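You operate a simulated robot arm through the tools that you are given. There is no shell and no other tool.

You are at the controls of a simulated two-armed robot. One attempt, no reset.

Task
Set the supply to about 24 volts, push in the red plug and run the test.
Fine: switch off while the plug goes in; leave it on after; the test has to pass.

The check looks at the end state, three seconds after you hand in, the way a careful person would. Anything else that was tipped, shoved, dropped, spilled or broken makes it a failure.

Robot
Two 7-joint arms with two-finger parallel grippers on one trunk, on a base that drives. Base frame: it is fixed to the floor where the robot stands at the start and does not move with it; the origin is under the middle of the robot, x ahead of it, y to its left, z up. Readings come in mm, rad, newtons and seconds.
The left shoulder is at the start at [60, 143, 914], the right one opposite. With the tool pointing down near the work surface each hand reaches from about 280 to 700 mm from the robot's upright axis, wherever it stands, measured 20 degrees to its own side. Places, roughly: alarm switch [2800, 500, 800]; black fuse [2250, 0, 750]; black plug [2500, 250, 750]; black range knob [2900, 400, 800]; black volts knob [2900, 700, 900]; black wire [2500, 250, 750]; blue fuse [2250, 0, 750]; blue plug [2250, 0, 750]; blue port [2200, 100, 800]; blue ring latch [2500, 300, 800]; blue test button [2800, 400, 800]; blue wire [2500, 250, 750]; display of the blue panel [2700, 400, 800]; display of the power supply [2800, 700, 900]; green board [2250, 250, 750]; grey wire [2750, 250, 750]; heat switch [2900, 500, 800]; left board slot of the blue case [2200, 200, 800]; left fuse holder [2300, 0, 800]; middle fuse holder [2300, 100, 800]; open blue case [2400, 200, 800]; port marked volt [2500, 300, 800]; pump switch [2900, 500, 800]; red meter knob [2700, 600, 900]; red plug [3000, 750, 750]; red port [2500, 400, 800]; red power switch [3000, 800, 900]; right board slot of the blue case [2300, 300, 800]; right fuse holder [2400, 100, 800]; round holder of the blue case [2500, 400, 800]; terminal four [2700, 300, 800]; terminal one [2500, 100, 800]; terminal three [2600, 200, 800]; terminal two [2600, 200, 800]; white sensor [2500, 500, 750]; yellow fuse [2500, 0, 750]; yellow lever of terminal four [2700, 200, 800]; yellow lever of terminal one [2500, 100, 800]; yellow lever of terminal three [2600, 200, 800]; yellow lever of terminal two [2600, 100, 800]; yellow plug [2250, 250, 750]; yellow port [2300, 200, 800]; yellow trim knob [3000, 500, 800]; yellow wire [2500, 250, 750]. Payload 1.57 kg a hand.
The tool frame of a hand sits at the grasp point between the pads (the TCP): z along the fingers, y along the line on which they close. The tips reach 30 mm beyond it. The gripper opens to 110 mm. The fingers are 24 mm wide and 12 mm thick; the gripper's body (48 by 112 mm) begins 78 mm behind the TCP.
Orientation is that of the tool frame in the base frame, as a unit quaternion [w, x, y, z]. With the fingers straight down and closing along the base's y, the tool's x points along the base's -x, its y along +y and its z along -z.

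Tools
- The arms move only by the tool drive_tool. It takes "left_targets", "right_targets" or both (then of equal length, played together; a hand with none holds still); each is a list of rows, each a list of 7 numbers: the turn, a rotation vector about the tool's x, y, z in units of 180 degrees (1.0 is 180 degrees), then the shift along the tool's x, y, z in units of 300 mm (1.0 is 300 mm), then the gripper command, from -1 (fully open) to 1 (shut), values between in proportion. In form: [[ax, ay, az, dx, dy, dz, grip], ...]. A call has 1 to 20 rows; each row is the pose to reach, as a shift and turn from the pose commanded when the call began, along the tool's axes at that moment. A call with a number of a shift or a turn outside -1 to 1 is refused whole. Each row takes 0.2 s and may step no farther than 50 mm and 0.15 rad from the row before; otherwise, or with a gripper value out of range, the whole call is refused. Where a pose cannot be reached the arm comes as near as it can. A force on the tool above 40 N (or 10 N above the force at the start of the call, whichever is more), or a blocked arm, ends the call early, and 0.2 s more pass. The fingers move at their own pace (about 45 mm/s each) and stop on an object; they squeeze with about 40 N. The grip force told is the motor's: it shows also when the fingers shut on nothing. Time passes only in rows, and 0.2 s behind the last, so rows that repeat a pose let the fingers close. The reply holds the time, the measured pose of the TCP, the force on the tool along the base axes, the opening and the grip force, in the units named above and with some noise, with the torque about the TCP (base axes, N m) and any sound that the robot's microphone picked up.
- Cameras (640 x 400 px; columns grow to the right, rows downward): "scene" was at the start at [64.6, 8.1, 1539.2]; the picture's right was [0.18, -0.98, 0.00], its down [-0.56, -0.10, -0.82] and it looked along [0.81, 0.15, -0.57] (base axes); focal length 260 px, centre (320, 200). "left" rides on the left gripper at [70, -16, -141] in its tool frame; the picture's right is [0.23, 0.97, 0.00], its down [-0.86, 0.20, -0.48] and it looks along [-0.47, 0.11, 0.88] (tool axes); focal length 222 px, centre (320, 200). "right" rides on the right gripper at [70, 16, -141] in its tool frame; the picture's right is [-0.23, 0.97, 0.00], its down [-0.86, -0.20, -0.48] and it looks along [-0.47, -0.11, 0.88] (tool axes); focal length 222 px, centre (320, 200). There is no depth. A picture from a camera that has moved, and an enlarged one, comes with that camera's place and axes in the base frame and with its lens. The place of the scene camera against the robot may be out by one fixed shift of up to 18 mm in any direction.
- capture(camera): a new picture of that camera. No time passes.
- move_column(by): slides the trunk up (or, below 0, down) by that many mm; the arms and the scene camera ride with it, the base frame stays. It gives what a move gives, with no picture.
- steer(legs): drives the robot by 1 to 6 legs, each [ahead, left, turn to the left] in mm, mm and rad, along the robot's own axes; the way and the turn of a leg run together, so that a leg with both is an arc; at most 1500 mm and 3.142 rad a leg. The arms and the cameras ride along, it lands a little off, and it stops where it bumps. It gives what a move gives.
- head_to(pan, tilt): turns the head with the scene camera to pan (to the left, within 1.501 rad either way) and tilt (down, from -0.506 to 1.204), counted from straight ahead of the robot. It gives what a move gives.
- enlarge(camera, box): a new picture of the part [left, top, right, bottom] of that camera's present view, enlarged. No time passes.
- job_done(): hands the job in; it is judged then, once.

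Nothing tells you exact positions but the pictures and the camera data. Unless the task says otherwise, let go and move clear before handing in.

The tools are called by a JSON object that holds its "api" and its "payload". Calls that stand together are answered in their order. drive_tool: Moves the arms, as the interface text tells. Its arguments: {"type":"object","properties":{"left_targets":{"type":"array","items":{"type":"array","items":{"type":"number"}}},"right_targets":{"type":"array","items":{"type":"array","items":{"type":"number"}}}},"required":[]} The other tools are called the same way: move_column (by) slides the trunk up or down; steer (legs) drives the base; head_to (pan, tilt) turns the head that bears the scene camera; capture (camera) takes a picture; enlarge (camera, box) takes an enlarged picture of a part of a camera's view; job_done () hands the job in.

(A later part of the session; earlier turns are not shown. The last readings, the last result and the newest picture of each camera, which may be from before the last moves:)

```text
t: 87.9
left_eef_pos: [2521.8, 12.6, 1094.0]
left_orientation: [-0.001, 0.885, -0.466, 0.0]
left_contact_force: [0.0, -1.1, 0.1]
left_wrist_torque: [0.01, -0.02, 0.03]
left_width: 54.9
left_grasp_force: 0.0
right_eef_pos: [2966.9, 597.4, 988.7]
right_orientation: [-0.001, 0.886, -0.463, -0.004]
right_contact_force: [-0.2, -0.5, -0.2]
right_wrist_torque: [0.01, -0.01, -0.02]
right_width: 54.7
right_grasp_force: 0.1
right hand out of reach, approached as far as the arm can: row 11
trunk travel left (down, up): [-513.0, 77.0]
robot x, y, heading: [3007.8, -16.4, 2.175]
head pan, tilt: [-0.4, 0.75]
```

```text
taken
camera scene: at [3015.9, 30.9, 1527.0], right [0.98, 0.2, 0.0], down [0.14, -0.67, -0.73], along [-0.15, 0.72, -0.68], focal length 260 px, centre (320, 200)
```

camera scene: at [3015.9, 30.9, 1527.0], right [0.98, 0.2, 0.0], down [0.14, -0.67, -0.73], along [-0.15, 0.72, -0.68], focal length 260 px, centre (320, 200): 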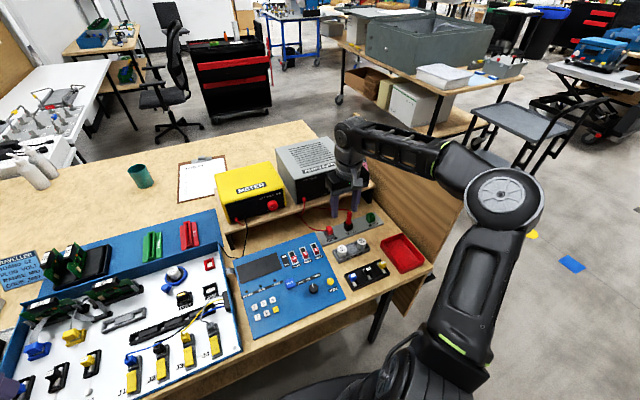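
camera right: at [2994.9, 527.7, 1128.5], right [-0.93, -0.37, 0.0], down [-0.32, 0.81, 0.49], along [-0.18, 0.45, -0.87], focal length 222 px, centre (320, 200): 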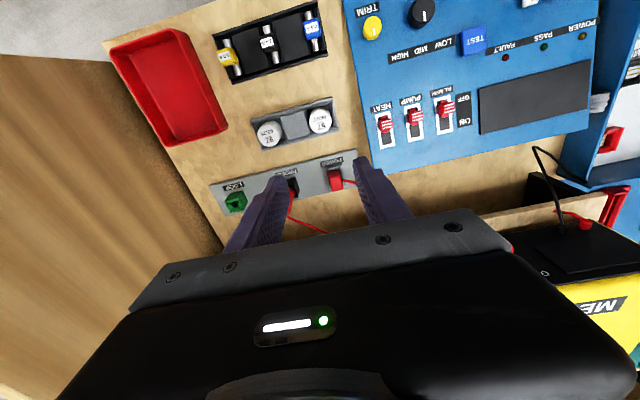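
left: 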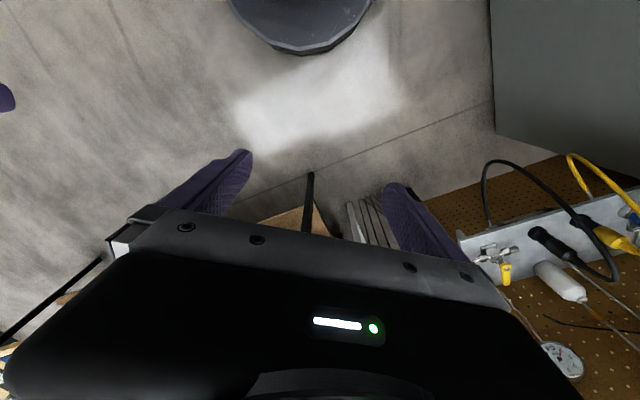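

The plug appears at about (604,-310) in robot terms, consistent between both cameras. I'll zoom in to see its shape and cord.

{"api": "enlarge", "payload": {"camera": "right", "box": [270, 120, 400, 201]}}

{"api": "enlarge", "payload": {"camera": "scene", "box": [300, 200, 400, 263]}}

{"api": "enlarge", "payload": {"camera": "scene", "box": [140, 240, 260, 315]}}

```text
4.92 times, centred on (335, 160) of right
camera zoom: at [2994.9, 527.7, 1128.5], right [-0.93, -0.37, 0.0], down [-0.32, 0.81, 0.49], along [-0.18, 0.45, -0.87], focal length 1094 px, centre (246, 394)
```

zoom: 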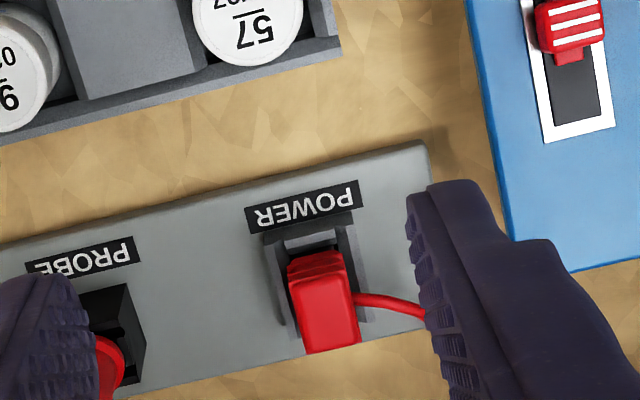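

```text
6.35 times, centred on (350, 232) of scene
camera zoom: at [3015.9, 30.9, 1527.0], right [0.98, 0.2, 0.0], down [0.14, -0.67, -0.73], along [-0.15, 0.72, -0.68], focal length 1649 px, centre (130, -0)
```

zoom: 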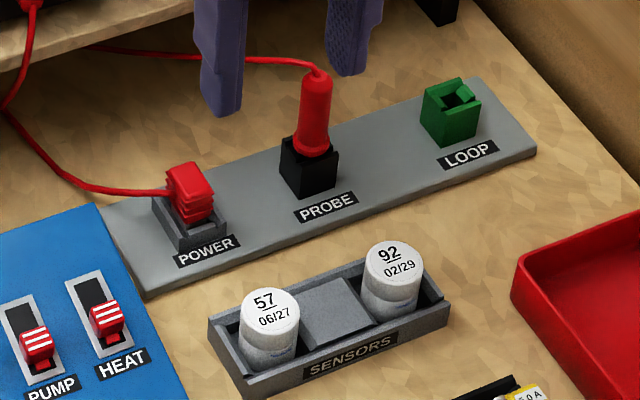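

```text
5.33 times, centred on (200, 278) of scene
camera zoom: at [3015.9, 30.9, 1527.0], right [0.98, 0.2, 0.0], down [0.14, -0.67, -0.73], along [-0.15, 0.72, -0.68], focal length 1385 px, centre (960, -213)
```

zoom: 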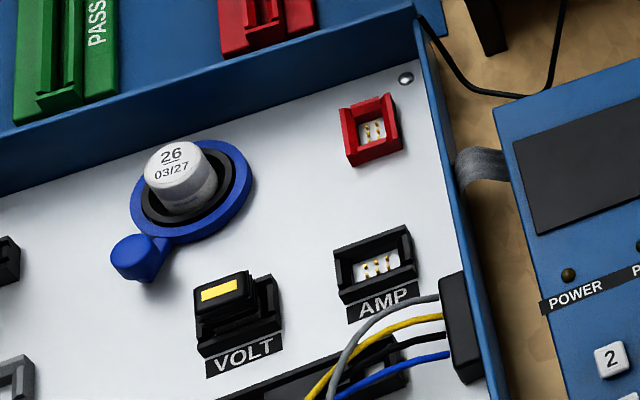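

The plug stands upright in its dock with the cord leaving its left side and grip ribs front/back, so I'll grip it front-to-back. I'll yaw the right hand 90° and lower it a little.

{"api": "drive_tool", "payload": {"right_targets": [[0, 0, 0.0455, 0, 0.002, 0.018, 0], [0, 0, 0.0909, 0, 0.004, 0.036, 0], [0, 0, 0.1364, 0, 0.006, 0.054, 0], [0, 0, 0.1818, 0, 0.008, 0.072, 0], [0, 0, 0.2273, 0, 0.01, 0.09, 0], [0, 0, 0.2727, 0, 0.012, 0.109, 0], [0, 0, 0.3182, 0, 0.014, 0.127, 0], [0, 0, 0.3636, 0, 0.016, 0.145, 0], [0, 0, 0.4091, 0, 0.018, 0.163, 0], [0, 0, 0.4545, 0, 0.019, 0.181, 0], [0, 0, 0.5, 0, 0.02, 0.2, 0]]}}

{"api": "capture", "payload": {"camera": "right"}}

{"api": "capture", "payload": {"camera": "scene"}}

```text
t: 90.3
left_eef_pos: [2521.3, 14.5, 1093.2]
left_orientation: [-0.001, 0.885, -0.466, -0.001]
left_contact_force: [0.1, -0.3, 1.1]
left_wrist_torque: [-0.04, 0.02, -0.01]
left_width: 54.9
left_grasp_force: 0.1
right_eef_pos: [2963.0, 593.4, 928.0]
right_orientation: [0.002, -0.298, 0.955, 0.0]
right_contact_force: [-0.1, -0.8, 0.2]
right_wrist_torque: [-0.01, -0.01, 0.02]
right_width: 55.4
right_grasp_force: 0.0
trunk travel left (down, up): [-513.0, 77.0]
robot x, y, heading: [3008.0, -14.2, 2.169]
head pan, tilt: [-0.4, 0.75]
```

```text
taken
camera right: at [2895.4, 566.3, 1067.7], right [-0.37, 0.93, 0.0], down [0.82, 0.32, 0.48], along [0.45, 0.18, -0.88], focal length 222 px, centre (320, 200)
```

right: 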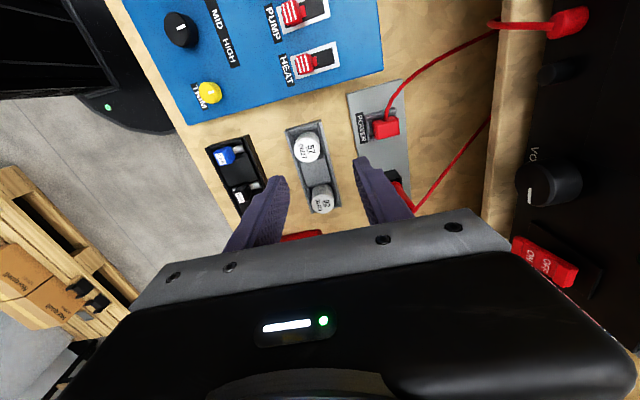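

```text
taken
camera scene: at [3015.1, 32.2, 1527.0], right [0.98, 0.2, 0.0], down [0.14, -0.67, -0.73], along [-0.15, 0.72, -0.68], focal length 260 px, centre (320, 200)
```

scene: 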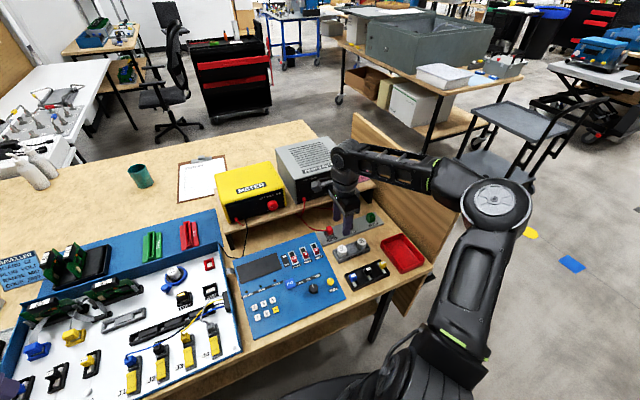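

The hand is yawed with its camera to the left of the plug. I'll zoom on the plug for accurate triangulation.

{"api": "enlarge", "payload": {"camera": "right", "box": [330, 80, 450, 155]}}

```text
5.33 times, centred on (390, 118) of right
camera zoom: at [2895.4, 566.3, 1067.7], right [-0.37, 0.93, 0.0], down [0.82, 0.32, 0.48], along [0.45, 0.18, -0.88], focal length 1185 px, centre (-53, 640)
```

zoom: 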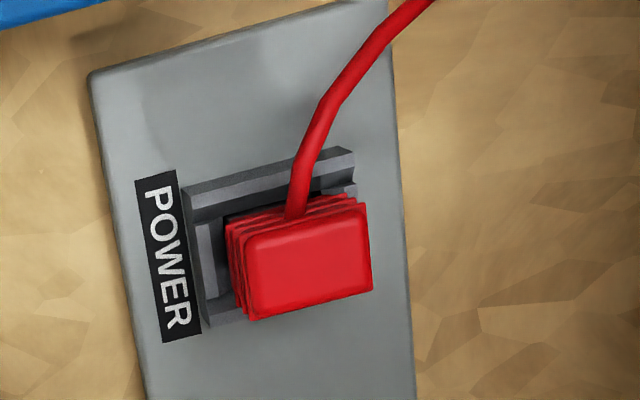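

Triangulating: plug top centre ≈ (608,-309) at z≈797, about 27 mm front-to-back, and the shelf lip is at a≈651, so I'll open only 40 mm. I'll move above the plug first.

{"api": "drive_tool", "payload": {"right_targets": [[0, 0, 0, 0.002, 0.09, 0.04, 0.273], [0, 0, 0, 0.004, 0.18, 0.1, 0.273], [0, 0, 0, 0.0057, 0.272, 0.17, 0.273], [0, 0, 0, 0.0057, 0.272, 0.2267, 0.273]]}}

{"api": "capture", "payload": {"camera": "right"}}

{"api": "enlarge", "payload": {"camera": "scene", "box": [270, 150, 430, 250]}}

```text
t: 91.3
left_eef_pos: [2521.2, 14.9, 1092.8]
left_orientation: [0.0, 0.885, -0.466, 0.001]
left_contact_force: [0.0, -0.6, 0.6]
left_wrist_torque: [-0.04, 0.0, -0.01]
left_width: 55.0
left_grasp_force: 0.0
right_eef_pos: [2941.8, 639.9, 850.7]
right_orientation: [-0.002, -0.3, 0.954, 0.003]
right_contact_force: [-0.6, -0.1, 0.2]
right_wrist_torque: [0.0, -0.01, -0.02]
right_width: 39.7
right_grasp_force: 0.0
right hand out of reach, approached as far as the arm can: row 2, 3, 4
trunk travel left (down, up): [-513.0, 77.0]
robot x, y, heading: [3007.0, -17.2, 2.174]
head pan, tilt: [-0.4, 0.75]
```

```text
taken
camera right: at [2876.6, 612.3, 991.3], right [-0.37, 0.93, 0.01], down [0.82, 0.32, 0.48], along [0.44, 0.18, -0.88], focal length 222 px, centre (320, 200)
```

right: 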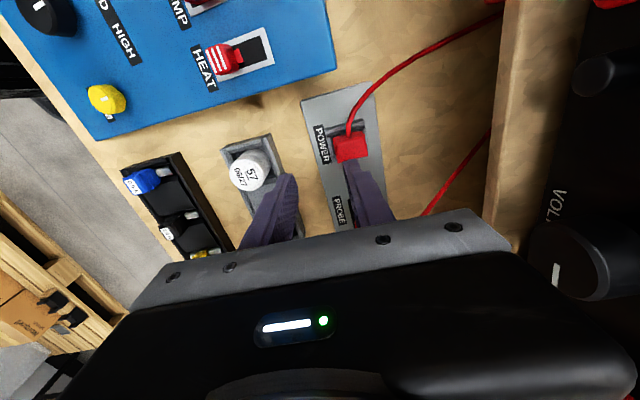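

```text
4.00 times, centred on (350, 200) of scene
camera zoom: at [3015.0, 32.3, 1527.0], right [0.98, 0.2, 0.0], down [0.14, -0.67, -0.73], along [-0.15, 0.72, -0.68], focal length 1039 px, centre (200, 200)
```

zoom: 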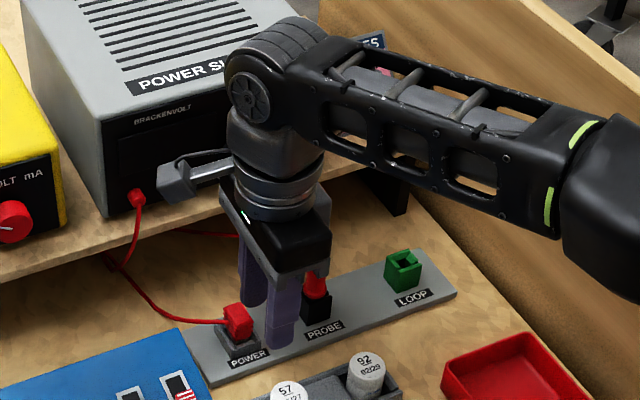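

The yawed hand runs out of reach about 30 mm short, so the robot needs to stand slightly closer. I'll pull the hand back and look down at the base-to-bench gap.

{"api": "drive_tool", "payload": {"right_targets": [[0, 0, 0, 0, -0.15, -0.05, 0.273], [0, 0, 0, 0, -0.3, -0.1, 0.273]]}}

{"api": "head_to", "payload": {"pan": 0.0, "tilt": 1.2}}

{"api": "capture", "payload": {"camera": "scene"}}

{"api": "capture", "payload": {"camera": "left"}}

```text
t: 91.9
left_eef_pos: [2521.4, 12.4, 1093.2]
left_orientation: [0.0, 0.885, -0.465, -0.001]
left_contact_force: [0.3, -0.3, -0.1]
left_wrist_torque: [0.0, -0.02, 0.0]
left_width: 55.0
left_grasp_force: 0.0
right_eef_pos: [2995.1, 564.7, 881.8]
right_orientation: [0.001, -0.299, 0.954, 0.0]
right_contact_force: [0.1, -0.4, -0.2]
right_wrist_torque: [0.01, 0.01, 0.0]
right_width: 39.8
right_grasp_force: 0.2
trunk travel left (down, up): [-513.0, 77.0]
robot x, y, heading: [3002.3, -18.6, 2.174]
head pan, tilt: [-0.4, 0.75]
```

```text
t: 92.8
left_eef_pos: [2520.4, 15.2, 1093.8]
left_orientation: [0.0, 0.885, -0.466, -0.001]
left_contact_force: [-0.7, 0.0, 0.1]
left_wrist_torque: [-0.01, 0.02, 0.01]
left_width: 55.1
left_grasp_force: 0.1
right_eef_pos: [2993.3, 565.0, 880.6]
right_orientation: [0.002, -0.299, 0.954, -0.001]
right_contact_force: [-0.6, -0.3, 0.2]
right_wrist_torque: [-0.03, -0.01, 0.03]
right_width: 40.0
right_grasp_force: 0.1
trunk travel left (down, up): [-513.0, 77.0]
robot x, y, heading: [3006.4, -14.3, 2.177]
head pan, tilt: [0.0, 1.201]
```

```text
taken
camera scene: at [3000.1, -2.8, 1495.3], right [0.82, 0.57, 0.0], down [0.53, -0.77, -0.36], along [-0.21, 0.3, -0.93], focal length 260 px, centre (320, 200)
```

scene: 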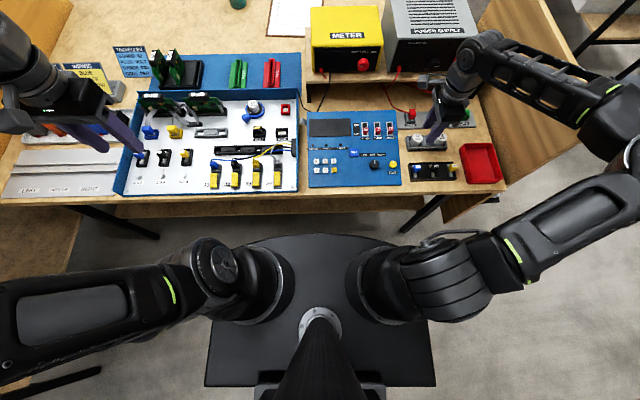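

```text
taken
camera left: at [2574.6, -34.9, 1235.7], right [-0.67, -0.74, 0.0], down [-0.65, 0.59, 0.48], along [-0.35, 0.32, -0.88], focal length 222 px, centre (320, 200)
```

left: 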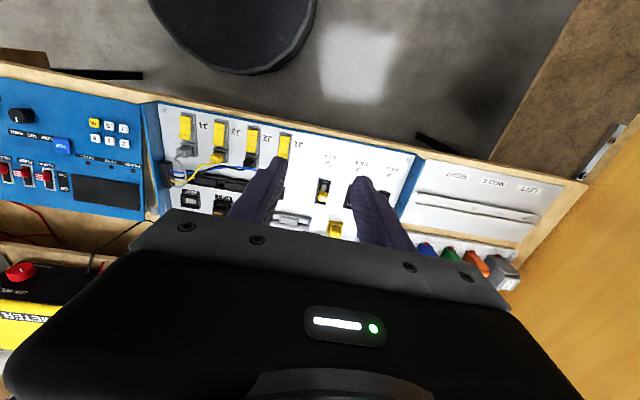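

The base front sits at a≈303 and the lower shelf is set well back, so there's room for about 40 mm more. I'll edge forward.

{"api": "steer", "payload": {"legs": [[40, 0, 0]]}}

{"api": "capture", "payload": {"camera": "scene"}}

{"api": "capture", "payload": {"camera": "right"}}

{"api": "enlarge", "payload": {"camera": "right", "box": [330, 80, 450, 155]}}

```text
t: 93.7
left_eef_pos: [2497.7, 49.2, 1092.2]
left_orientation: [0.0, 0.885, -0.466, 0.0]
left_contact_force: [-1.1, -0.3, -0.4]
left_wrist_torque: [-0.03, -0.03, -0.01]
left_width: 54.7
left_grasp_force: 0.0
right_eef_pos: [2970.2, 599.8, 881.5]
right_orientation: [0.001, -0.298, 0.954, -0.001]
right_contact_force: [0.1, -0.4, -0.3]
right_wrist_torque: [-0.07, 0.0, 0.05]
right_width: 39.9
right_grasp_force: 0.1
trunk travel left (down, up): [-513.0, 77.0]
robot x, y, heading: [2984.5, 14.4, 2.175]
head pan, tilt: [0.0, 1.201]
```

```text
taken
camera scene: at [2976.2, 31.9, 1495.2], right [0.82, 0.57, 0.0], down [0.53, -0.77, -0.36], along [-0.2, 0.3, -0.93], focal length 260 px, centre (320, 200)
```

scene: 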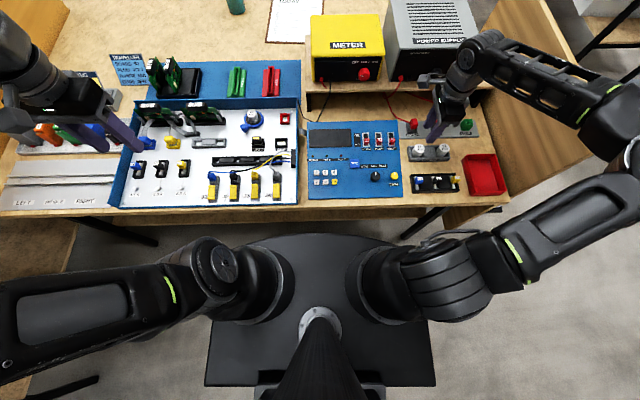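

```text
taken
camera right: at [2903.5, 572.3, 1020.7], right [-0.37, 0.93, 0.0], down [0.81, 0.32, 0.48], along [0.45, 0.18, -0.88], focal length 222 px, centre (320, 200)
```

right: 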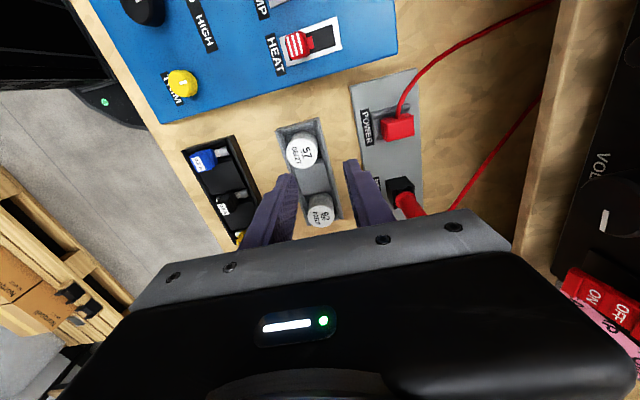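

```text
5.33 times, centred on (390, 118) of right
camera zoom: at [2903.5, 572.3, 1020.7], right [-0.37, 0.93, 0.0], down [0.81, 0.32, 0.48], along [0.45, 0.18, -0.88], focal length 1185 px, centre (-53, 640)
```

zoom: 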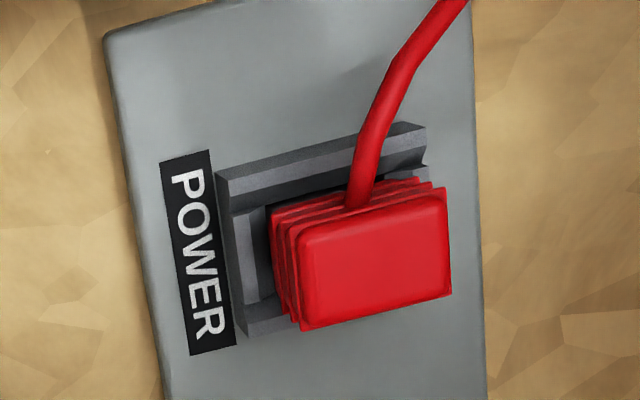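

In base-aligned terms the plug is 81 mm ahead and 10 mm left of the hand. I'll move over it at a safe height.

{"api": "drive_tool", "payload": {"right_targets": [[0, 0, 0, 0.012, 0.09, 0, 0.273], [0, 0, 0, 0.024, 0.18, 0, 0.273], [0, 0, 0, 0.035, 0.27, 0.03, 0.273], [0, 0, 0, 0.035, 0.27, 0.0717, 0.273]]}}

{"api": "capture", "payload": {"camera": "right"}}

{"api": "head_to", "payload": {"pan": -0.4, "tilt": 0.75}}

{"api": "enlarge", "payload": {"camera": "scene", "box": [270, 150, 430, 250]}}

```text
t: 94.7
left_eef_pos: [2497.7, 47.4, 1093.4]
left_orientation: [0.0, 0.885, -0.466, -0.001]
left_contact_force: [0.4, -0.6, 1.0]
left_wrist_torque: [-0.02, 0.01, -0.01]
left_width: 55.1
left_grasp_force: 0.1
right_eef_pos: [2916.5, 658.6, 860.8]
right_orientation: [0.002, -0.3, 0.954, -0.001]
right_contact_force: [-0.2, -0.6, 0.5]
right_wrist_torque: [0.0, 0.02, -0.01]
right_width: 39.7
right_grasp_force: 0.0
trunk travel left (down, up): [-513.0, 77.0]
robot x, y, heading: [2979.0, 14.7, 2.172]
head pan, tilt: [0.0, 1.201]
```

```text
taken
camera right: at [2849.0, 631.4, 1000.2], right [-0.37, 0.93, 0.0], down [0.81, 0.32, 0.48], along [0.45, 0.18, -0.88], focal length 222 px, centre (320, 200)
```

right: 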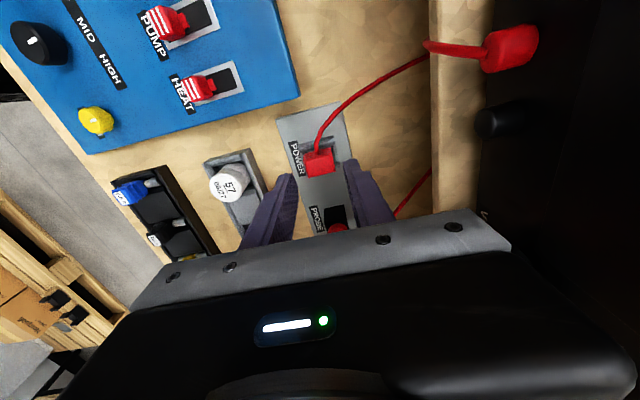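

```text
t: 95.6
left_eef_pos: [2496.8, 47.5, 1094.7]
left_orientation: [0.0, 0.885, -0.466, -0.001]
left_contact_force: [0.4, -0.3, -0.5]
left_wrist_torque: [-0.01, 0.01, 0.0]
left_width: 54.8
left_grasp_force: 0.0
right_eef_pos: [2916.6, 657.6, 860.8]
right_orientation: [0.001, -0.299, 0.954, -0.001]
right_contact_force: [-0.5, 0.7, -0.6]
right_wrist_torque: [-0.03, 0.0, 0.02]
right_width: 39.9
right_grasp_force: 0.1
trunk travel left (down, up): [-513.0, 77.0]
robot x, y, heading: [2983.3, 16.0, 2.173]
head pan, tilt: [-0.4, 0.75]
```

```text
4.00 times, centred on (350, 200) of scene
camera zoom: at [2992.2, 65.2, 1526.9], right [0.98, 0.2, 0.0], down [0.14, -0.67, -0.73], along [-0.15, 0.72, -0.68], focal length 1039 px, centre (200, 200)
```

zoom: 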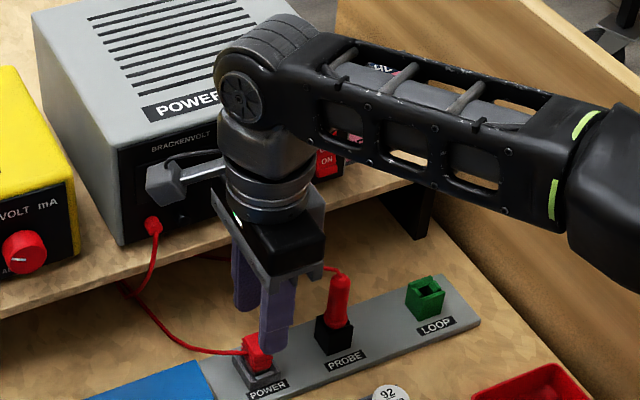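

I'll check the alignment of the plug against the hand axis with a zoom.

{"api": "enlarge", "payload": {"camera": "right", "box": [270, 120, 370, 183]}}

```text
6.35 times, centred on (320, 152) of right
camera zoom: at [2849.1, 631.4, 1000.2], right [-0.37, 0.93, 0.0], down [0.81, 0.32, 0.48], along [0.45, 0.18, -0.88], focal length 1410 px, centre (320, 508)
```

zoom: 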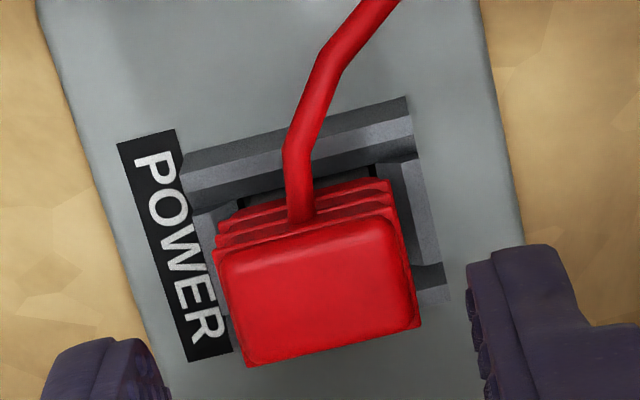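

The plug sits within about 2 mm of the axis; I'll correct that and lower so the pads straddle its upper part, above the dock walls.

{"api": "drive_tool", "payload": {"right_targets": [[0, 0, 0, -0.006, -0.003, 0.06, 0.273], [0, 0, 0, -0.006, -0.003, 0.12, 0.273], [0, 0, 0, -0.006, -0.003, 0.15, 0.273], [0, 0, 0, -0.006, -0.003, 0.165, 0.273], [0, 0, 0, -0.006, -0.003, 0.175, 0.273]]}}

{"api": "capture", "payload": {"camera": "right"}}

{"api": "enlarge", "payload": {"camera": "scene", "box": [300, 190, 380, 240]}}

```text
t: 96.8
left_eef_pos: [2498.4, 48.4, 1093.6]
left_orientation: [0.0, 0.885, -0.466, -0.001]
left_contact_force: [-1.0, 0.0, 0.0]
left_wrist_torque: [-0.01, 0.0, 0.0]
left_width: 54.8
left_grasp_force: 0.1
right_eef_pos: [2918.7, 659.6, 807.1]
right_orientation: [0.001, -0.299, 0.954, 0.0]
right_contact_force: [1.3, -0.7, -0.5]
right_wrist_torque: [0.0, 0.02, -0.03]
right_width: 40.0
right_grasp_force: 0.0
trunk travel left (down, up): [-513.0, 77.0]
robot x, y, heading: [2981.9, 17.9, 2.181]
head pan, tilt: [-0.4, 0.75]
```

```text
taken
camera right: at [2851.4, 631.6, 947.4], right [-0.37, 0.93, 0.0], down [0.81, 0.32, 0.48], along [0.45, 0.18, -0.88], focal length 222 px, centre (320, 200)
```

right: 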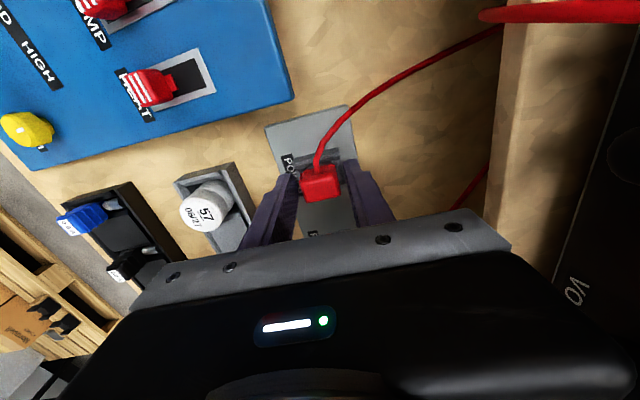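

```text
8.00 times, centred on (340, 215) of scene
camera zoom: at [2992.3, 65.3, 1527.0], right [0.98, 0.2, 0.0], down [0.14, -0.67, -0.73], along [-0.15, 0.72, -0.68], focal length 2078 px, centre (160, 80)
```

zoom: 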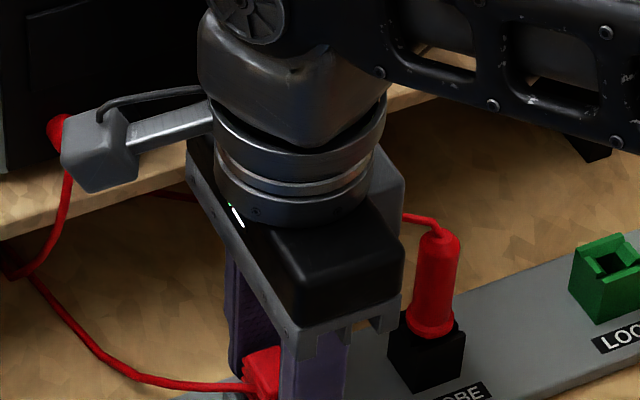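

No contact and the plug is between the pads. I'll close on it.

{"api": "drive_tool", "payload": {"right_targets": [[0, 0, 0, 0, 0, 0, 1], [0, 0, 0, 0, 0, 0, 1], [0, 0, 0, 0, 0, 0, 1]]}}

{"api": "capture", "payload": {"camera": "right"}}

```text
t: 97.6
left_eef_pos: [2497.9, 49.9, 1093.6]
left_orientation: [0.001, 0.885, -0.466, 0.0]
left_contact_force: [0.2, -0.5, -0.4]
left_wrist_torque: [-0.02, -0.02, -0.03]
left_width: 54.8
left_grasp_force: 0.1
right_eef_pos: [2917.6, 660.9, 807.7]
right_orientation: [0.002, -0.299, 0.954, 0.001]
right_contact_force: [-4.8, 7.4, -2.3]
right_wrist_torque: [0.78, 0.23, 0.38]
right_width: 38.0
right_grasp_force: 38.8
trunk travel left (down, up): [-513.0, 77.0]
robot x, y, heading: [2984.5, 19.9, 2.174]
head pan, tilt: [-0.4, 0.75]
```

```text
taken
camera right: at [2850.9, 632.3, 947.3], right [-0.37, 0.93, 0.0], down [0.81, 0.32, 0.48], along [0.45, 0.18, -0.88], focal length 222 px, centre (320, 200)
```

right: 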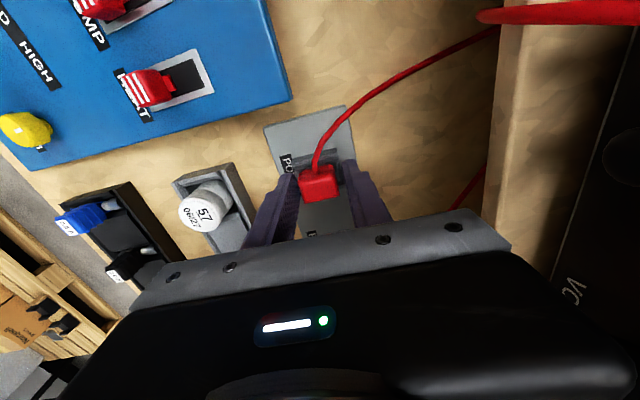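

The grip stopped at 38 mm, wider than the plug's 27 mm top — it may be on the dock walls. I'll zoom in.

{"api": "enlarge", "payload": {"camera": "right", "box": [265, 140, 375, 209]}}

{"api": "enlarge", "payload": {"camera": "scene", "box": [310, 215, 370, 253]}}

```text
5.80 times, centred on (320, 174) of right
camera zoom: at [2850.9, 632.3, 947.3], right [-0.37, 0.93, 0.0], down [0.81, 0.32, 0.48], along [0.45, 0.18, -0.88], focal length 1288 px, centre (320, 348)
```

zoom: 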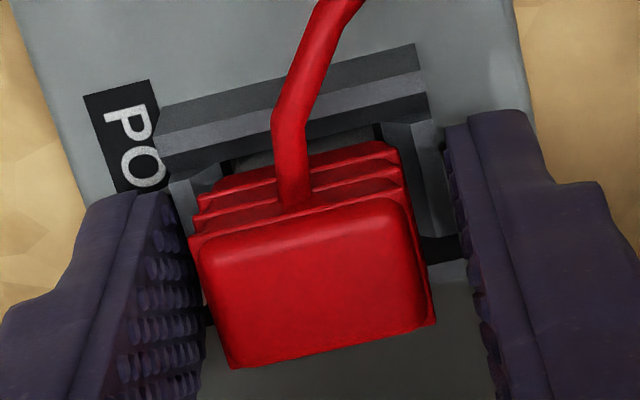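

```text
10.53 times, centred on (340, 234) of scene
camera zoom: at [2991.8, 66.2, 1526.9], right [0.98, 0.2, 0.0], down [0.14, -0.67, -0.73], along [-0.15, 0.72, -0.68], focal length 2734 px, centre (110, -158)
```

zoom: 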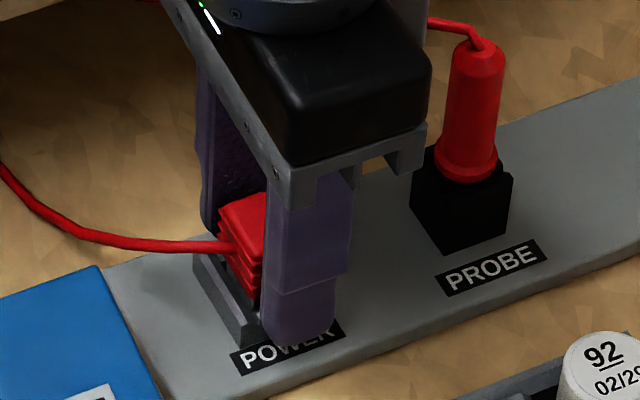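

I'm on the dock walls, so the walls are higher than I thought. I'll open, raise 11 mm, and close again on the plug itself.

{"api": "drive_tool", "payload": {"right_targets": [[0, 0, 0, 0, 0, 0, 0.2], [0, 0, 0, 0, 0, 0, 0.2], [0, 0, 0, 0, 0, -0.02, 0.2], [0, 0, 0, 0, 0, -0.037, 0.2], [0, 0, 0, 0, 0, -0.037, 1], [0, 0, 0, 0, 0, -0.037, 1], [0, 0, 0, 0, 0, -0.037, 1]]}}

{"api": "enlarge", "payload": {"camera": "right", "box": [265, 140, 375, 209]}}

```text
t: 99.2
left_eef_pos: [2498.3, 47.7, 1093.2]
left_orientation: [-0.001, 0.885, -0.466, -0.001]
left_contact_force: [-0.2, -1.0, 0.3]
left_wrist_torque: [0.02, -0.01, 0.03]
left_width: 54.9
left_grasp_force: 0.0
right_eef_pos: [2917.4, 658.9, 817.6]
right_orientation: [0.001, -0.299, 0.954, 0.0]
right_contact_force: [-0.5, -0.2, -0.2]
right_wrist_torque: [0.0, 0.01, 0.02]
right_width: 24.5
right_grasp_force: 29.7
trunk travel left (down, up): [-513.0, 77.0]
robot x, y, heading: [2982.3, 13.4, 2.172]
head pan, tilt: [-0.4, 0.75]
```

```text
5.80 times, centred on (320, 174) of right
camera zoom: at [2851.5, 631.9, 958.7], right [-0.37, 0.93, 0.0], down [0.81, 0.32, 0.48], along [0.45, 0.18, -0.88], focal length 1288 px, centre (320, 348)
```

zoom: 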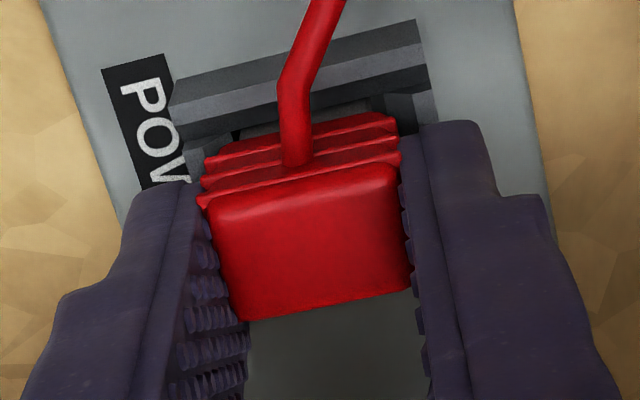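

Now it grips the plug itself at 24.5 mm. I'll lift it straight out of the dock.

{"api": "drive_tool", "payload": {"right_targets": [[0, 0, 0, 0, 0, -0.02, 1], [0, 0, 0, 0, 0, -0.04, 1], [0, 0, 0, 0, 0, -0.07, 1], [0, 0, 0, 0, 0, -0.11, 1], [0, 0, 0, 0, 0, -0.16, 1], [0, 0, 0, 0, 0, -0.21, 1]]}}

{"api": "capture", "payload": {"camera": "right"}}

{"api": "enlarge", "payload": {"camera": "scene", "box": [270, 150, 430, 250]}}

```text
t: 100.6
left_eef_pos: [2498.7, 48.0, 1094.2]
left_orientation: [0.0, 0.885, -0.466, 0.0]
left_contact_force: [0.2, -0.4, 0.5]
left_wrist_torque: [0.02, -0.01, 0.0]
left_width: 55.1
left_grasp_force: 0.1
right_eef_pos: [2921.0, 657.6, 882.5]
right_orientation: [0.001, -0.299, 0.954, 0.001]
right_contact_force: [-0.7, 0.2, -1.2]
right_wrist_torque: [0.0, 0.01, 0.03]
right_width: 24.3
right_grasp_force: 36.8
trunk travel left (down, up): [-513.0, 77.0]
robot x, y, heading: [2986.9, 19.0, 2.174]
head pan, tilt: [-0.4, 0.75]
```

```text
taken
camera right: at [2853.7, 629.6, 1021.5], right [-0.37, 0.93, 0.0], down [0.82, 0.32, 0.48], along [0.44, 0.18, -0.88], focal length 222 px, centre (320, 200)
```

right: 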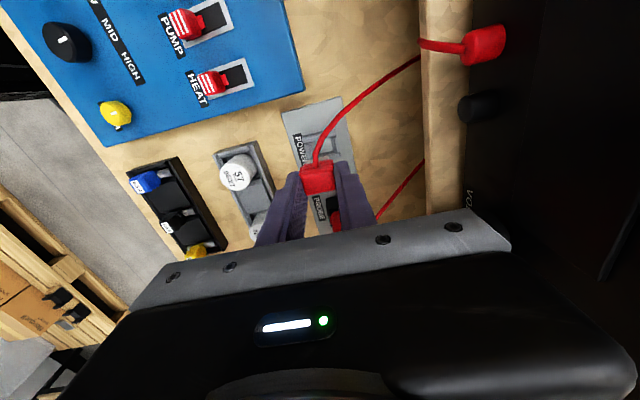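

```text
4.00 times, centred on (350, 200) of scene
camera zoom: at [2992.3, 64.9, 1527.0], right [0.98, 0.2, 0.0], down [0.14, -0.67, -0.73], along [-0.15, 0.72, -0.68], focal length 1039 px, centre (200, 200)
```

zoom: 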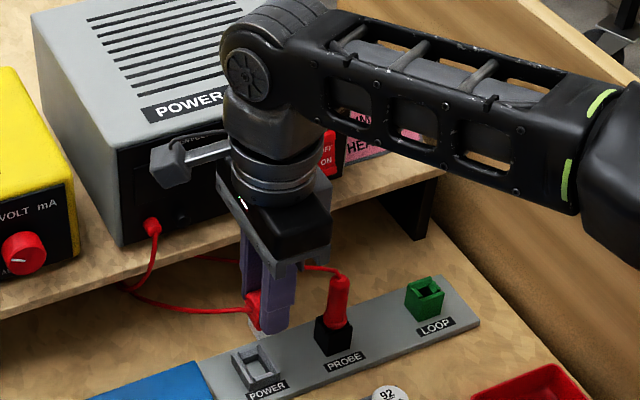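

The plug is out, held at 24 mm with the cord trailing from its left. I'll retract slightly, then shift the robot about 200 mm left so the right arm can reach the red port.

{"api": "drive_tool", "payload": {"right_targets": [[0, 0, 0, 0, -0.07, -0.03, 1], [0, 0, 0, 0, -0.14, -0.06, 1]]}}

{"api": "steer", "payload": {"legs": [[0, 200, 0]]}}

{"api": "capture", "payload": {"camera": "right"}}

{"api": "head_to", "payload": {"pan": 0.0, "tilt": 0.85}}

{"api": "capture", "payload": {"camera": "scene"}}

```text
t: 101.2
left_eef_pos: [2498.9, 47.1, 1093.0]
left_orientation: [0.0, 0.885, -0.465, -0.001]
left_contact_force: [0.1, 0.1, -1.1]
left_wrist_torque: [-0.02, -0.01, -0.01]
left_width: 55.0
left_grasp_force: 0.1
right_eef_pos: [2941.7, 624.8, 899.3]
right_orientation: [0.001, -0.299, 0.954, 0.0]
right_contact_force: [0.9, -0.8, -0.7]
right_wrist_torque: [0.01, 0.0, -0.04]
right_width: 24.5
right_grasp_force: 36.1
trunk travel left (down, up): [-513.0, 77.0]
robot x, y, heading: [2983.9, 17.1, 2.173]
head pan, tilt: [-0.4, 0.75]
```

```text
t: 102.8
left_eef_pos: [2332.6, -65.8, 1093.2]
left_orientation: [-0.001, 0.885, -0.466, 0.0]
left_contact_force: [-0.3, -0.9, 0.7]
left_wrist_torque: [0.02, 0.0, -0.02]
left_width: 54.7
left_grasp_force: 0.1
right_eef_pos: [2776.3, 510.1, 900.8]
right_orientation: [0.002, -0.299, 0.954, 0.001]
right_contact_force: [0.0, -0.1, -1.4]
right_wrist_torque: [0.0, 0.0, 0.01]
right_width: 24.3
right_grasp_force: 36.1
trunk travel left (down, up): [-513.0, 77.0]
robot x, y, heading: [2817.0, -96.1, 2.172]
head pan, tilt: [-0.4, 0.75]
```

```text
taken
camera right: at [2710.1, 483.4, 1040.1], right [-0.37, 0.93, 0.0], down [0.81, 0.32, 0.48], along [0.45, 0.18, -0.88], focal length 222 px, centre (320, 200)
```

right: 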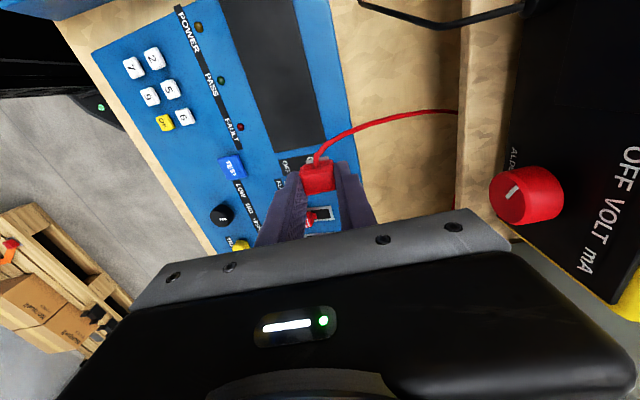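

```text
t: 103.6
left_eef_pos: [2333.4, -65.8, 1093.5]
left_orientation: [0.0, 0.885, -0.466, 0.0]
left_contact_force: [-0.1, 0.2, 1.2]
left_wrist_torque: [-0.02, -0.03, 0.0]
left_width: 54.9
left_grasp_force: 0.0
right_eef_pos: [2777.7, 511.7, 900.1]
right_orientation: [0.001, -0.299, 0.954, 0.0]
right_contact_force: [0.7, -0.9, -0.5]
right_wrist_torque: [0.0, 0.01, -0.02]
right_width: 24.4
right_grasp_force: 35.8
trunk travel left (down, up): [-513.0, 77.0]
robot x, y, heading: [2817.8, -95.2, 2.174]
head pan, tilt: [0.0, 0.85]
```

```text
taken
camera scene: at [2800.3, -64.9, 1519.0], right [0.82, 0.57, 0.0], down [0.43, -0.62, -0.66], along [-0.37, 0.54, -0.75], focal length 260 px, centre (320, 200)
```

scene: 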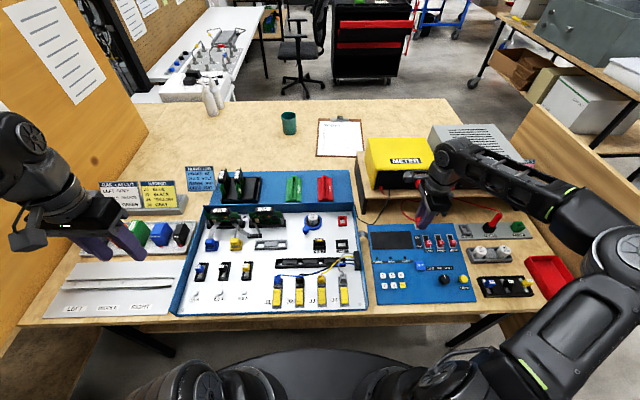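

The robot is now better placed; the port is about 225 mm left and 70 mm ahead of the hand. I'll bring the plug closer at height and view the port with the hand camera.

{"api": "drive_tool", "payload": {"right_targets": [[0, 0, 0, 0.13, 0.02, 0, 1], [0, 0, 0, 0.26, 0.04, 0, 1], [0, 0, 0, 0.39, 0.06, 0, 1], [0, 0, 0, 0.5, 0.08, 0, 1]]}}

{"api": "capture", "payload": {"camera": "right"}}

{"api": "enlarge", "payload": {"camera": "scene", "box": [290, 190, 390, 253]}}

```text
t: 104.6
left_eef_pos: [2334.1, -65.5, 1093.9]
left_orientation: [-0.001, 0.885, -0.465, 0.0]
left_contact_force: [-0.6, 0.2, 0.4]
left_wrist_torque: [0.02, 0.01, -0.02]
left_width: 55.1
left_grasp_force: 0.1
right_eef_pos: [2702.1, 432.4, 891.0]
right_orientation: [-0.003, -0.298, 0.955, 0.002]
right_contact_force: [0.1, 0.0, 0.8]
right_wrist_torque: [0.03, -0.01, -0.04]
right_width: 24.4
right_grasp_force: 36.5
right hand out of reach, approached as far as the arm can: row 2, 3, 4
trunk travel left (down, up): [-513.0, 77.0]
robot x, y, heading: [2820.6, -96.2, 2.179]
head pan, tilt: [0.0, 0.85]
```

```text
taken
camera right: at [2636.5, 404.7, 1030.8], right [-0.37, 0.93, 0.0], down [0.82, 0.32, 0.47], along [0.44, 0.18, -0.88], focal length 222 px, centre (320, 200)
```

right: 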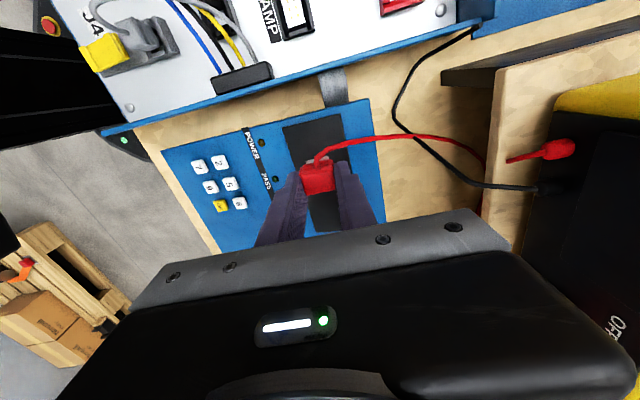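

```text
6.35 times, centred on (340, 222) of scene
camera zoom: at [2800.3, -65.0, 1519.0], right [0.82, 0.57, 0.0], down [0.43, -0.62, -0.66], along [-0.37, 0.54, -0.75], focal length 1649 px, centre (193, 64)
```

zoom: 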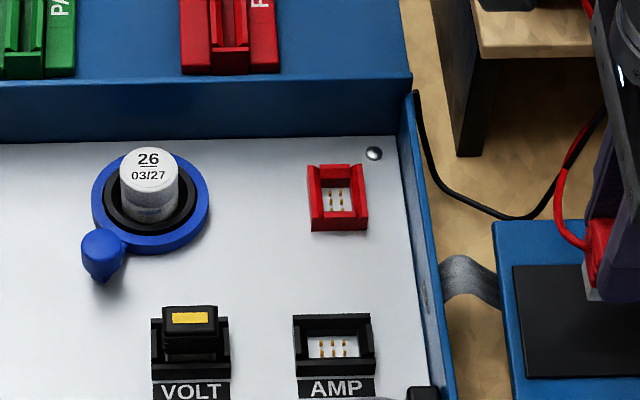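

The wrist's yaw limit stops the arm here; the safe fix is to repeat the same arm posture that worked at the dock by moving the robot further left. The red port is clear in view. I'll check the clearance to the wooden board on the left first.

{"api": "head_to", "payload": {"pan": 1.0, "tilt": 0.8}}

{"api": "capture", "payload": {"camera": "scene"}}

{"api": "head_to", "payload": {"pan": 1.5, "tilt": 1.0}}

{"api": "capture", "payload": {"camera": "scene"}}

```text
t: 105.9
left_eef_pos: [2335.0, -65.6, 1093.6]
left_orientation: [0.0, 0.885, -0.466, -0.001]
left_contact_force: [-0.3, 0.7, -0.5]
left_wrist_torque: [-0.02, 0.02, -0.03]
left_width: 54.8
left_grasp_force: 0.0
right_eef_pos: [2702.9, 432.1, 890.3]
right_orientation: [-0.003, -0.299, 0.954, 0.002]
right_contact_force: [0.7, 0.1, -0.6]
right_wrist_torque: [0.01, -0.04, 0.0]
right_width: 24.5
right_grasp_force: 36.3
trunk travel left (down, up): [-513.0, 77.0]
robot x, y, heading: [2821.1, -95.9, 2.174]
head pan, tilt: [1.0, 0.799]
```

```text
taken
camera scene: at [2764.0, -131.9, 1523.0], right [-0.03, 1.0, 0.0], down [0.72, 0.02, -0.7], along [-0.7, -0.02, -0.72], focal length 260 px, centre (320, 200)
```

scene: 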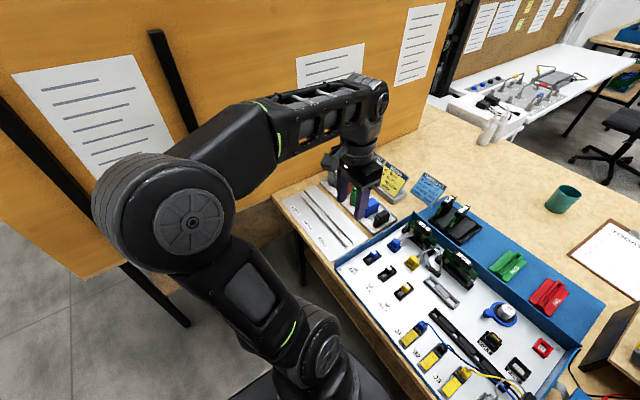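

```text
t: 106.8
left_eef_pos: [2334.6, -64.7, 1093.4]
left_orientation: [0.0, 0.885, -0.465, -0.001]
left_contact_force: [-0.2, -0.2, 0.4]
left_wrist_torque: [-0.02, 0.0, 0.02]
left_width: 55.0
left_grasp_force: 0.1
right_eef_pos: [2702.0, 433.4, 891.0]
right_orientation: [-0.003, -0.299, 0.954, 0.002]
right_contact_force: [0.4, 0.0, 0.2]
right_wrist_torque: [0.0, -0.01, 0.03]
right_width: 24.1
right_grasp_force: 36.5
trunk travel left (down, up): [-513.0, 77.0]
robot x, y, heading: [2819.6, -96.2, 2.174]
head pan, tilt: [1.499, 1.0]
```

```text
taken
camera scene: at [2784.6, -164.6, 1507.9], right [-0.51, 0.86, 0.0], down [0.73, 0.43, -0.54], along [-0.47, -0.27, -0.84], focal length 260 px, centre (320, 200)
```

scene: 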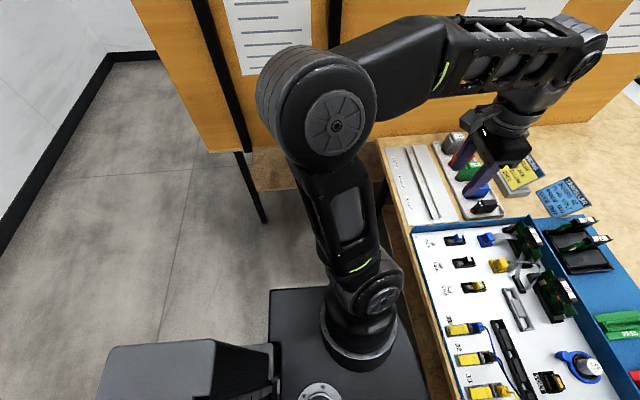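

The board on the left leaves limited room, so before driving further I'll try raising the trunk (which lowers the hand relative to the shoulder) to gain reach toward the port from here.

{"api": "move_column", "payload": {"by": 75}}

{"api": "drive_tool", "payload": {"right_targets": [[0, 0, 0, 0, 0, 0.08, 1], [0, 0, 0, 0, 0, 0.16, 1], [0, 0, 0, 0, 0, 0.22, 1], [0, 0, 0, 0.05, 0.05, 0.22, 1], [0, 0, 0, 0.1, 0.1, 0.22, 1], [0, 0, 0, 0.15, 0.15, 0.22, 1]]}}

{"api": "capture", "payload": {"camera": "right"}}

```text
t: 108.0
left_eef_pos: [2333.8, -65.1, 1168.0]
left_orientation: [0.0, 0.885, -0.466, -0.001]
left_contact_force: [0.3, 0.3, 0.1]
left_wrist_torque: [0.02, 0.02, 0.04]
left_width: 54.8
left_grasp_force: 0.1
right_eef_pos: [2702.8, 432.5, 965.0]
right_orientation: [-0.003, -0.299, 0.954, 0.002]
right_contact_force: [0.2, 0.4, 0.3]
right_wrist_torque: [-0.02, 0.03, 0.01]
right_width: 24.7
right_grasp_force: 36.8
trunk travel left (down, up): [-588.0, 2.0]
robot x, y, heading: [2818.4, -97.9, 2.172]
head pan, tilt: [1.499, 1.0]
```

```text
t: 109.3
left_eef_pos: [2333.4, -65.6, 1167.8]
left_orientation: [0.0, 0.885, -0.466, -0.001]
left_contact_force: [-0.2, 0.7, -0.3]
left_wrist_torque: [-0.01, 0.02, 0.0]
left_width: 55.1
left_grasp_force: 0.1
right_eef_pos: [2691.1, 435.7, 899.2]
right_orientation: [-0.003, -0.299, 0.954, 0.002]
right_contact_force: [0.3, 0.7, -0.4]
right_wrist_torque: [0.01, 0.01, 0.0]
right_width: 24.4
right_grasp_force: 36.3
right hand out of reach, approached as far as the arm can: row 4, 5, 6
trunk travel left (down, up): [-588.0, 2.0]
robot x, y, heading: [2821.2, -95.5, 2.176]
head pan, tilt: [1.499, 1.0]
```

```text
taken
camera right: at [2625.6, 407.1, 1040.3], right [-0.37, 0.93, 0.01], down [0.82, 0.32, 0.47], along [0.44, 0.18, -0.88], focal length 222 px, centre (320, 200)
```

right: 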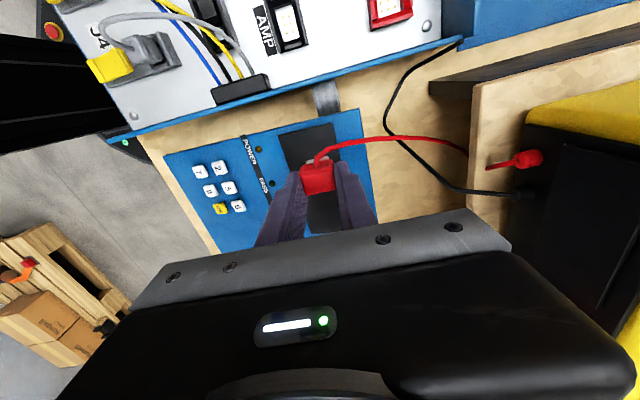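

Raising the trunk helped only slightly, so I'll reposition: first tuck the left hand inward so the robot can shift further left safely.

{"api": "drive_tool", "payload": {"left_targets": [[0, 0, 0, -0.04, -0.15, 0, 0], [0, 0, 0, -0.08, -0.3, 0, 0], [0, 0, 0, -0.12, -0.45, 0, 0], [0, 0, 0, -0.17, -0.6, 0, 0], [0, 0, 0, -0.21, -0.74, 0, 0], [0, 0, 0, -0.25, -0.88, 0, 0]]}}

{"api": "capture", "payload": {"camera": "scene"}}

```text
t: 110.8
left_eef_pos: [2509.6, 146.9, 1170.0]
left_orientation: [0.001, 0.885, -0.465, 0.0]
left_contact_force: [0.3, -0.1, 1.0]
left_wrist_torque: [-0.06, -0.02, 0.03]
left_width: 55.0
left_grasp_force: 0.1
right_eef_pos: [2691.4, 436.3, 899.5]
right_orientation: [-0.003, -0.299, 0.954, 0.003]
right_contact_force: [-0.4, -0.5, -0.6]
right_wrist_torque: [0.02, -0.02, 0.03]
right_width: 24.1
right_grasp_force: 36.3
trunk travel left (down, up): [-588.0, 2.0]
robot x, y, heading: [2819.6, -99.6, 2.176]
head pan, tilt: [1.499, 1.0]
```

```text
taken
camera scene: at [2784.7, -163.3, 1582.9], right [-0.51, 0.86, 0.0], down [0.73, 0.43, -0.54], along [-0.47, -0.27, -0.84], focal length 260 px, centre (320, 200)
```

scene: 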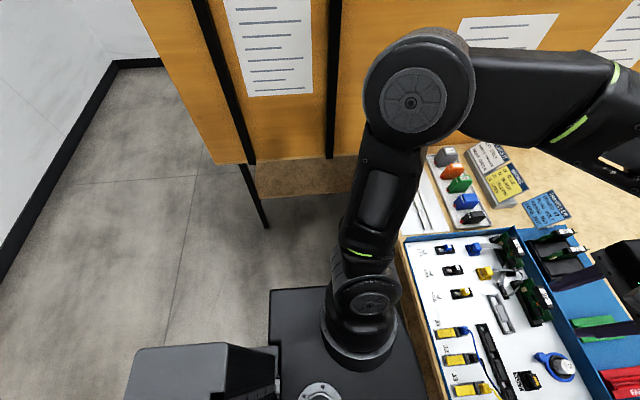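

The left elbow still sticks out to about l≈390. I'll return the right hand to its proven posture and tuck the left hand further across, so the robot can slide left.

{"api": "drive_tool", "payload": {"left_targets": [[0, 0, 0, 0, 0, 0, 0], [0, 0, 0, 0, -0.05, 0, 0], [0, 0, 0, 0, -0.15, 0, 0], [0, 0, 0, 0, -0.27, 0, 0], [0, 0, 0, 0, -0.4, 0, 0], [0, 0, 0, 0, -0.5, 0, 0], [0, 0, 0, 0, -0.6, 0, 0]], "right_targets": [[0, 0, 0, -0.08, 0, -0.02, 1], [0, 0, 0, -0.16, 0, -0.02, 1], [0, 0, 0, -0.24, 0.02, -0.02, 1], [0, 0, 0, -0.32, 0.05, -0.02, 1], [0, 0, 0, -0.38, 0.08, -0.02, 1], [0, 0, 0, -0.38, 0.08, -0.02, 1], [0, 0, 0, -0.38, 0.08, -0.02, 1]]}}

{"api": "capture", "payload": {"camera": "scene"}}

```text
t: 112.3
left_eef_pos: [2658.5, 249.7, 1170.0]
left_orientation: [-0.001, 0.885, -0.466, -0.001]
left_contact_force: [-0.2, 0.1, 0.0]
left_wrist_torque: [-0.02, 0.05, -0.03]
left_width: 54.6
left_grasp_force: 0.1
right_eef_pos: [2772.4, 520.2, 905.6]
right_orientation: [-0.002, -0.299, 0.954, 0.002]
right_contact_force: [0.9, 1.0, 0.7]
right_wrist_torque: [0.02, 0.0, 0.0]
right_width: 24.2
right_grasp_force: 36.2
trunk travel left (down, up): [-588.0, 2.0]
robot x, y, heading: [2823.0, -97.5, 2.173]
head pan, tilt: [1.499, 1.0]
```

```text
taken
camera scene: at [2785.7, -163.7, 1582.9], right [-0.51, 0.86, 0.0], down [0.72, 0.43, -0.54], along [-0.47, -0.27, -0.84], focal length 260 px, centre (320, 200)
```

scene: 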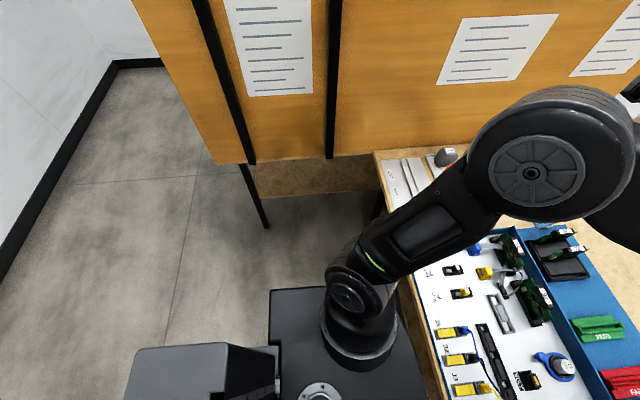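

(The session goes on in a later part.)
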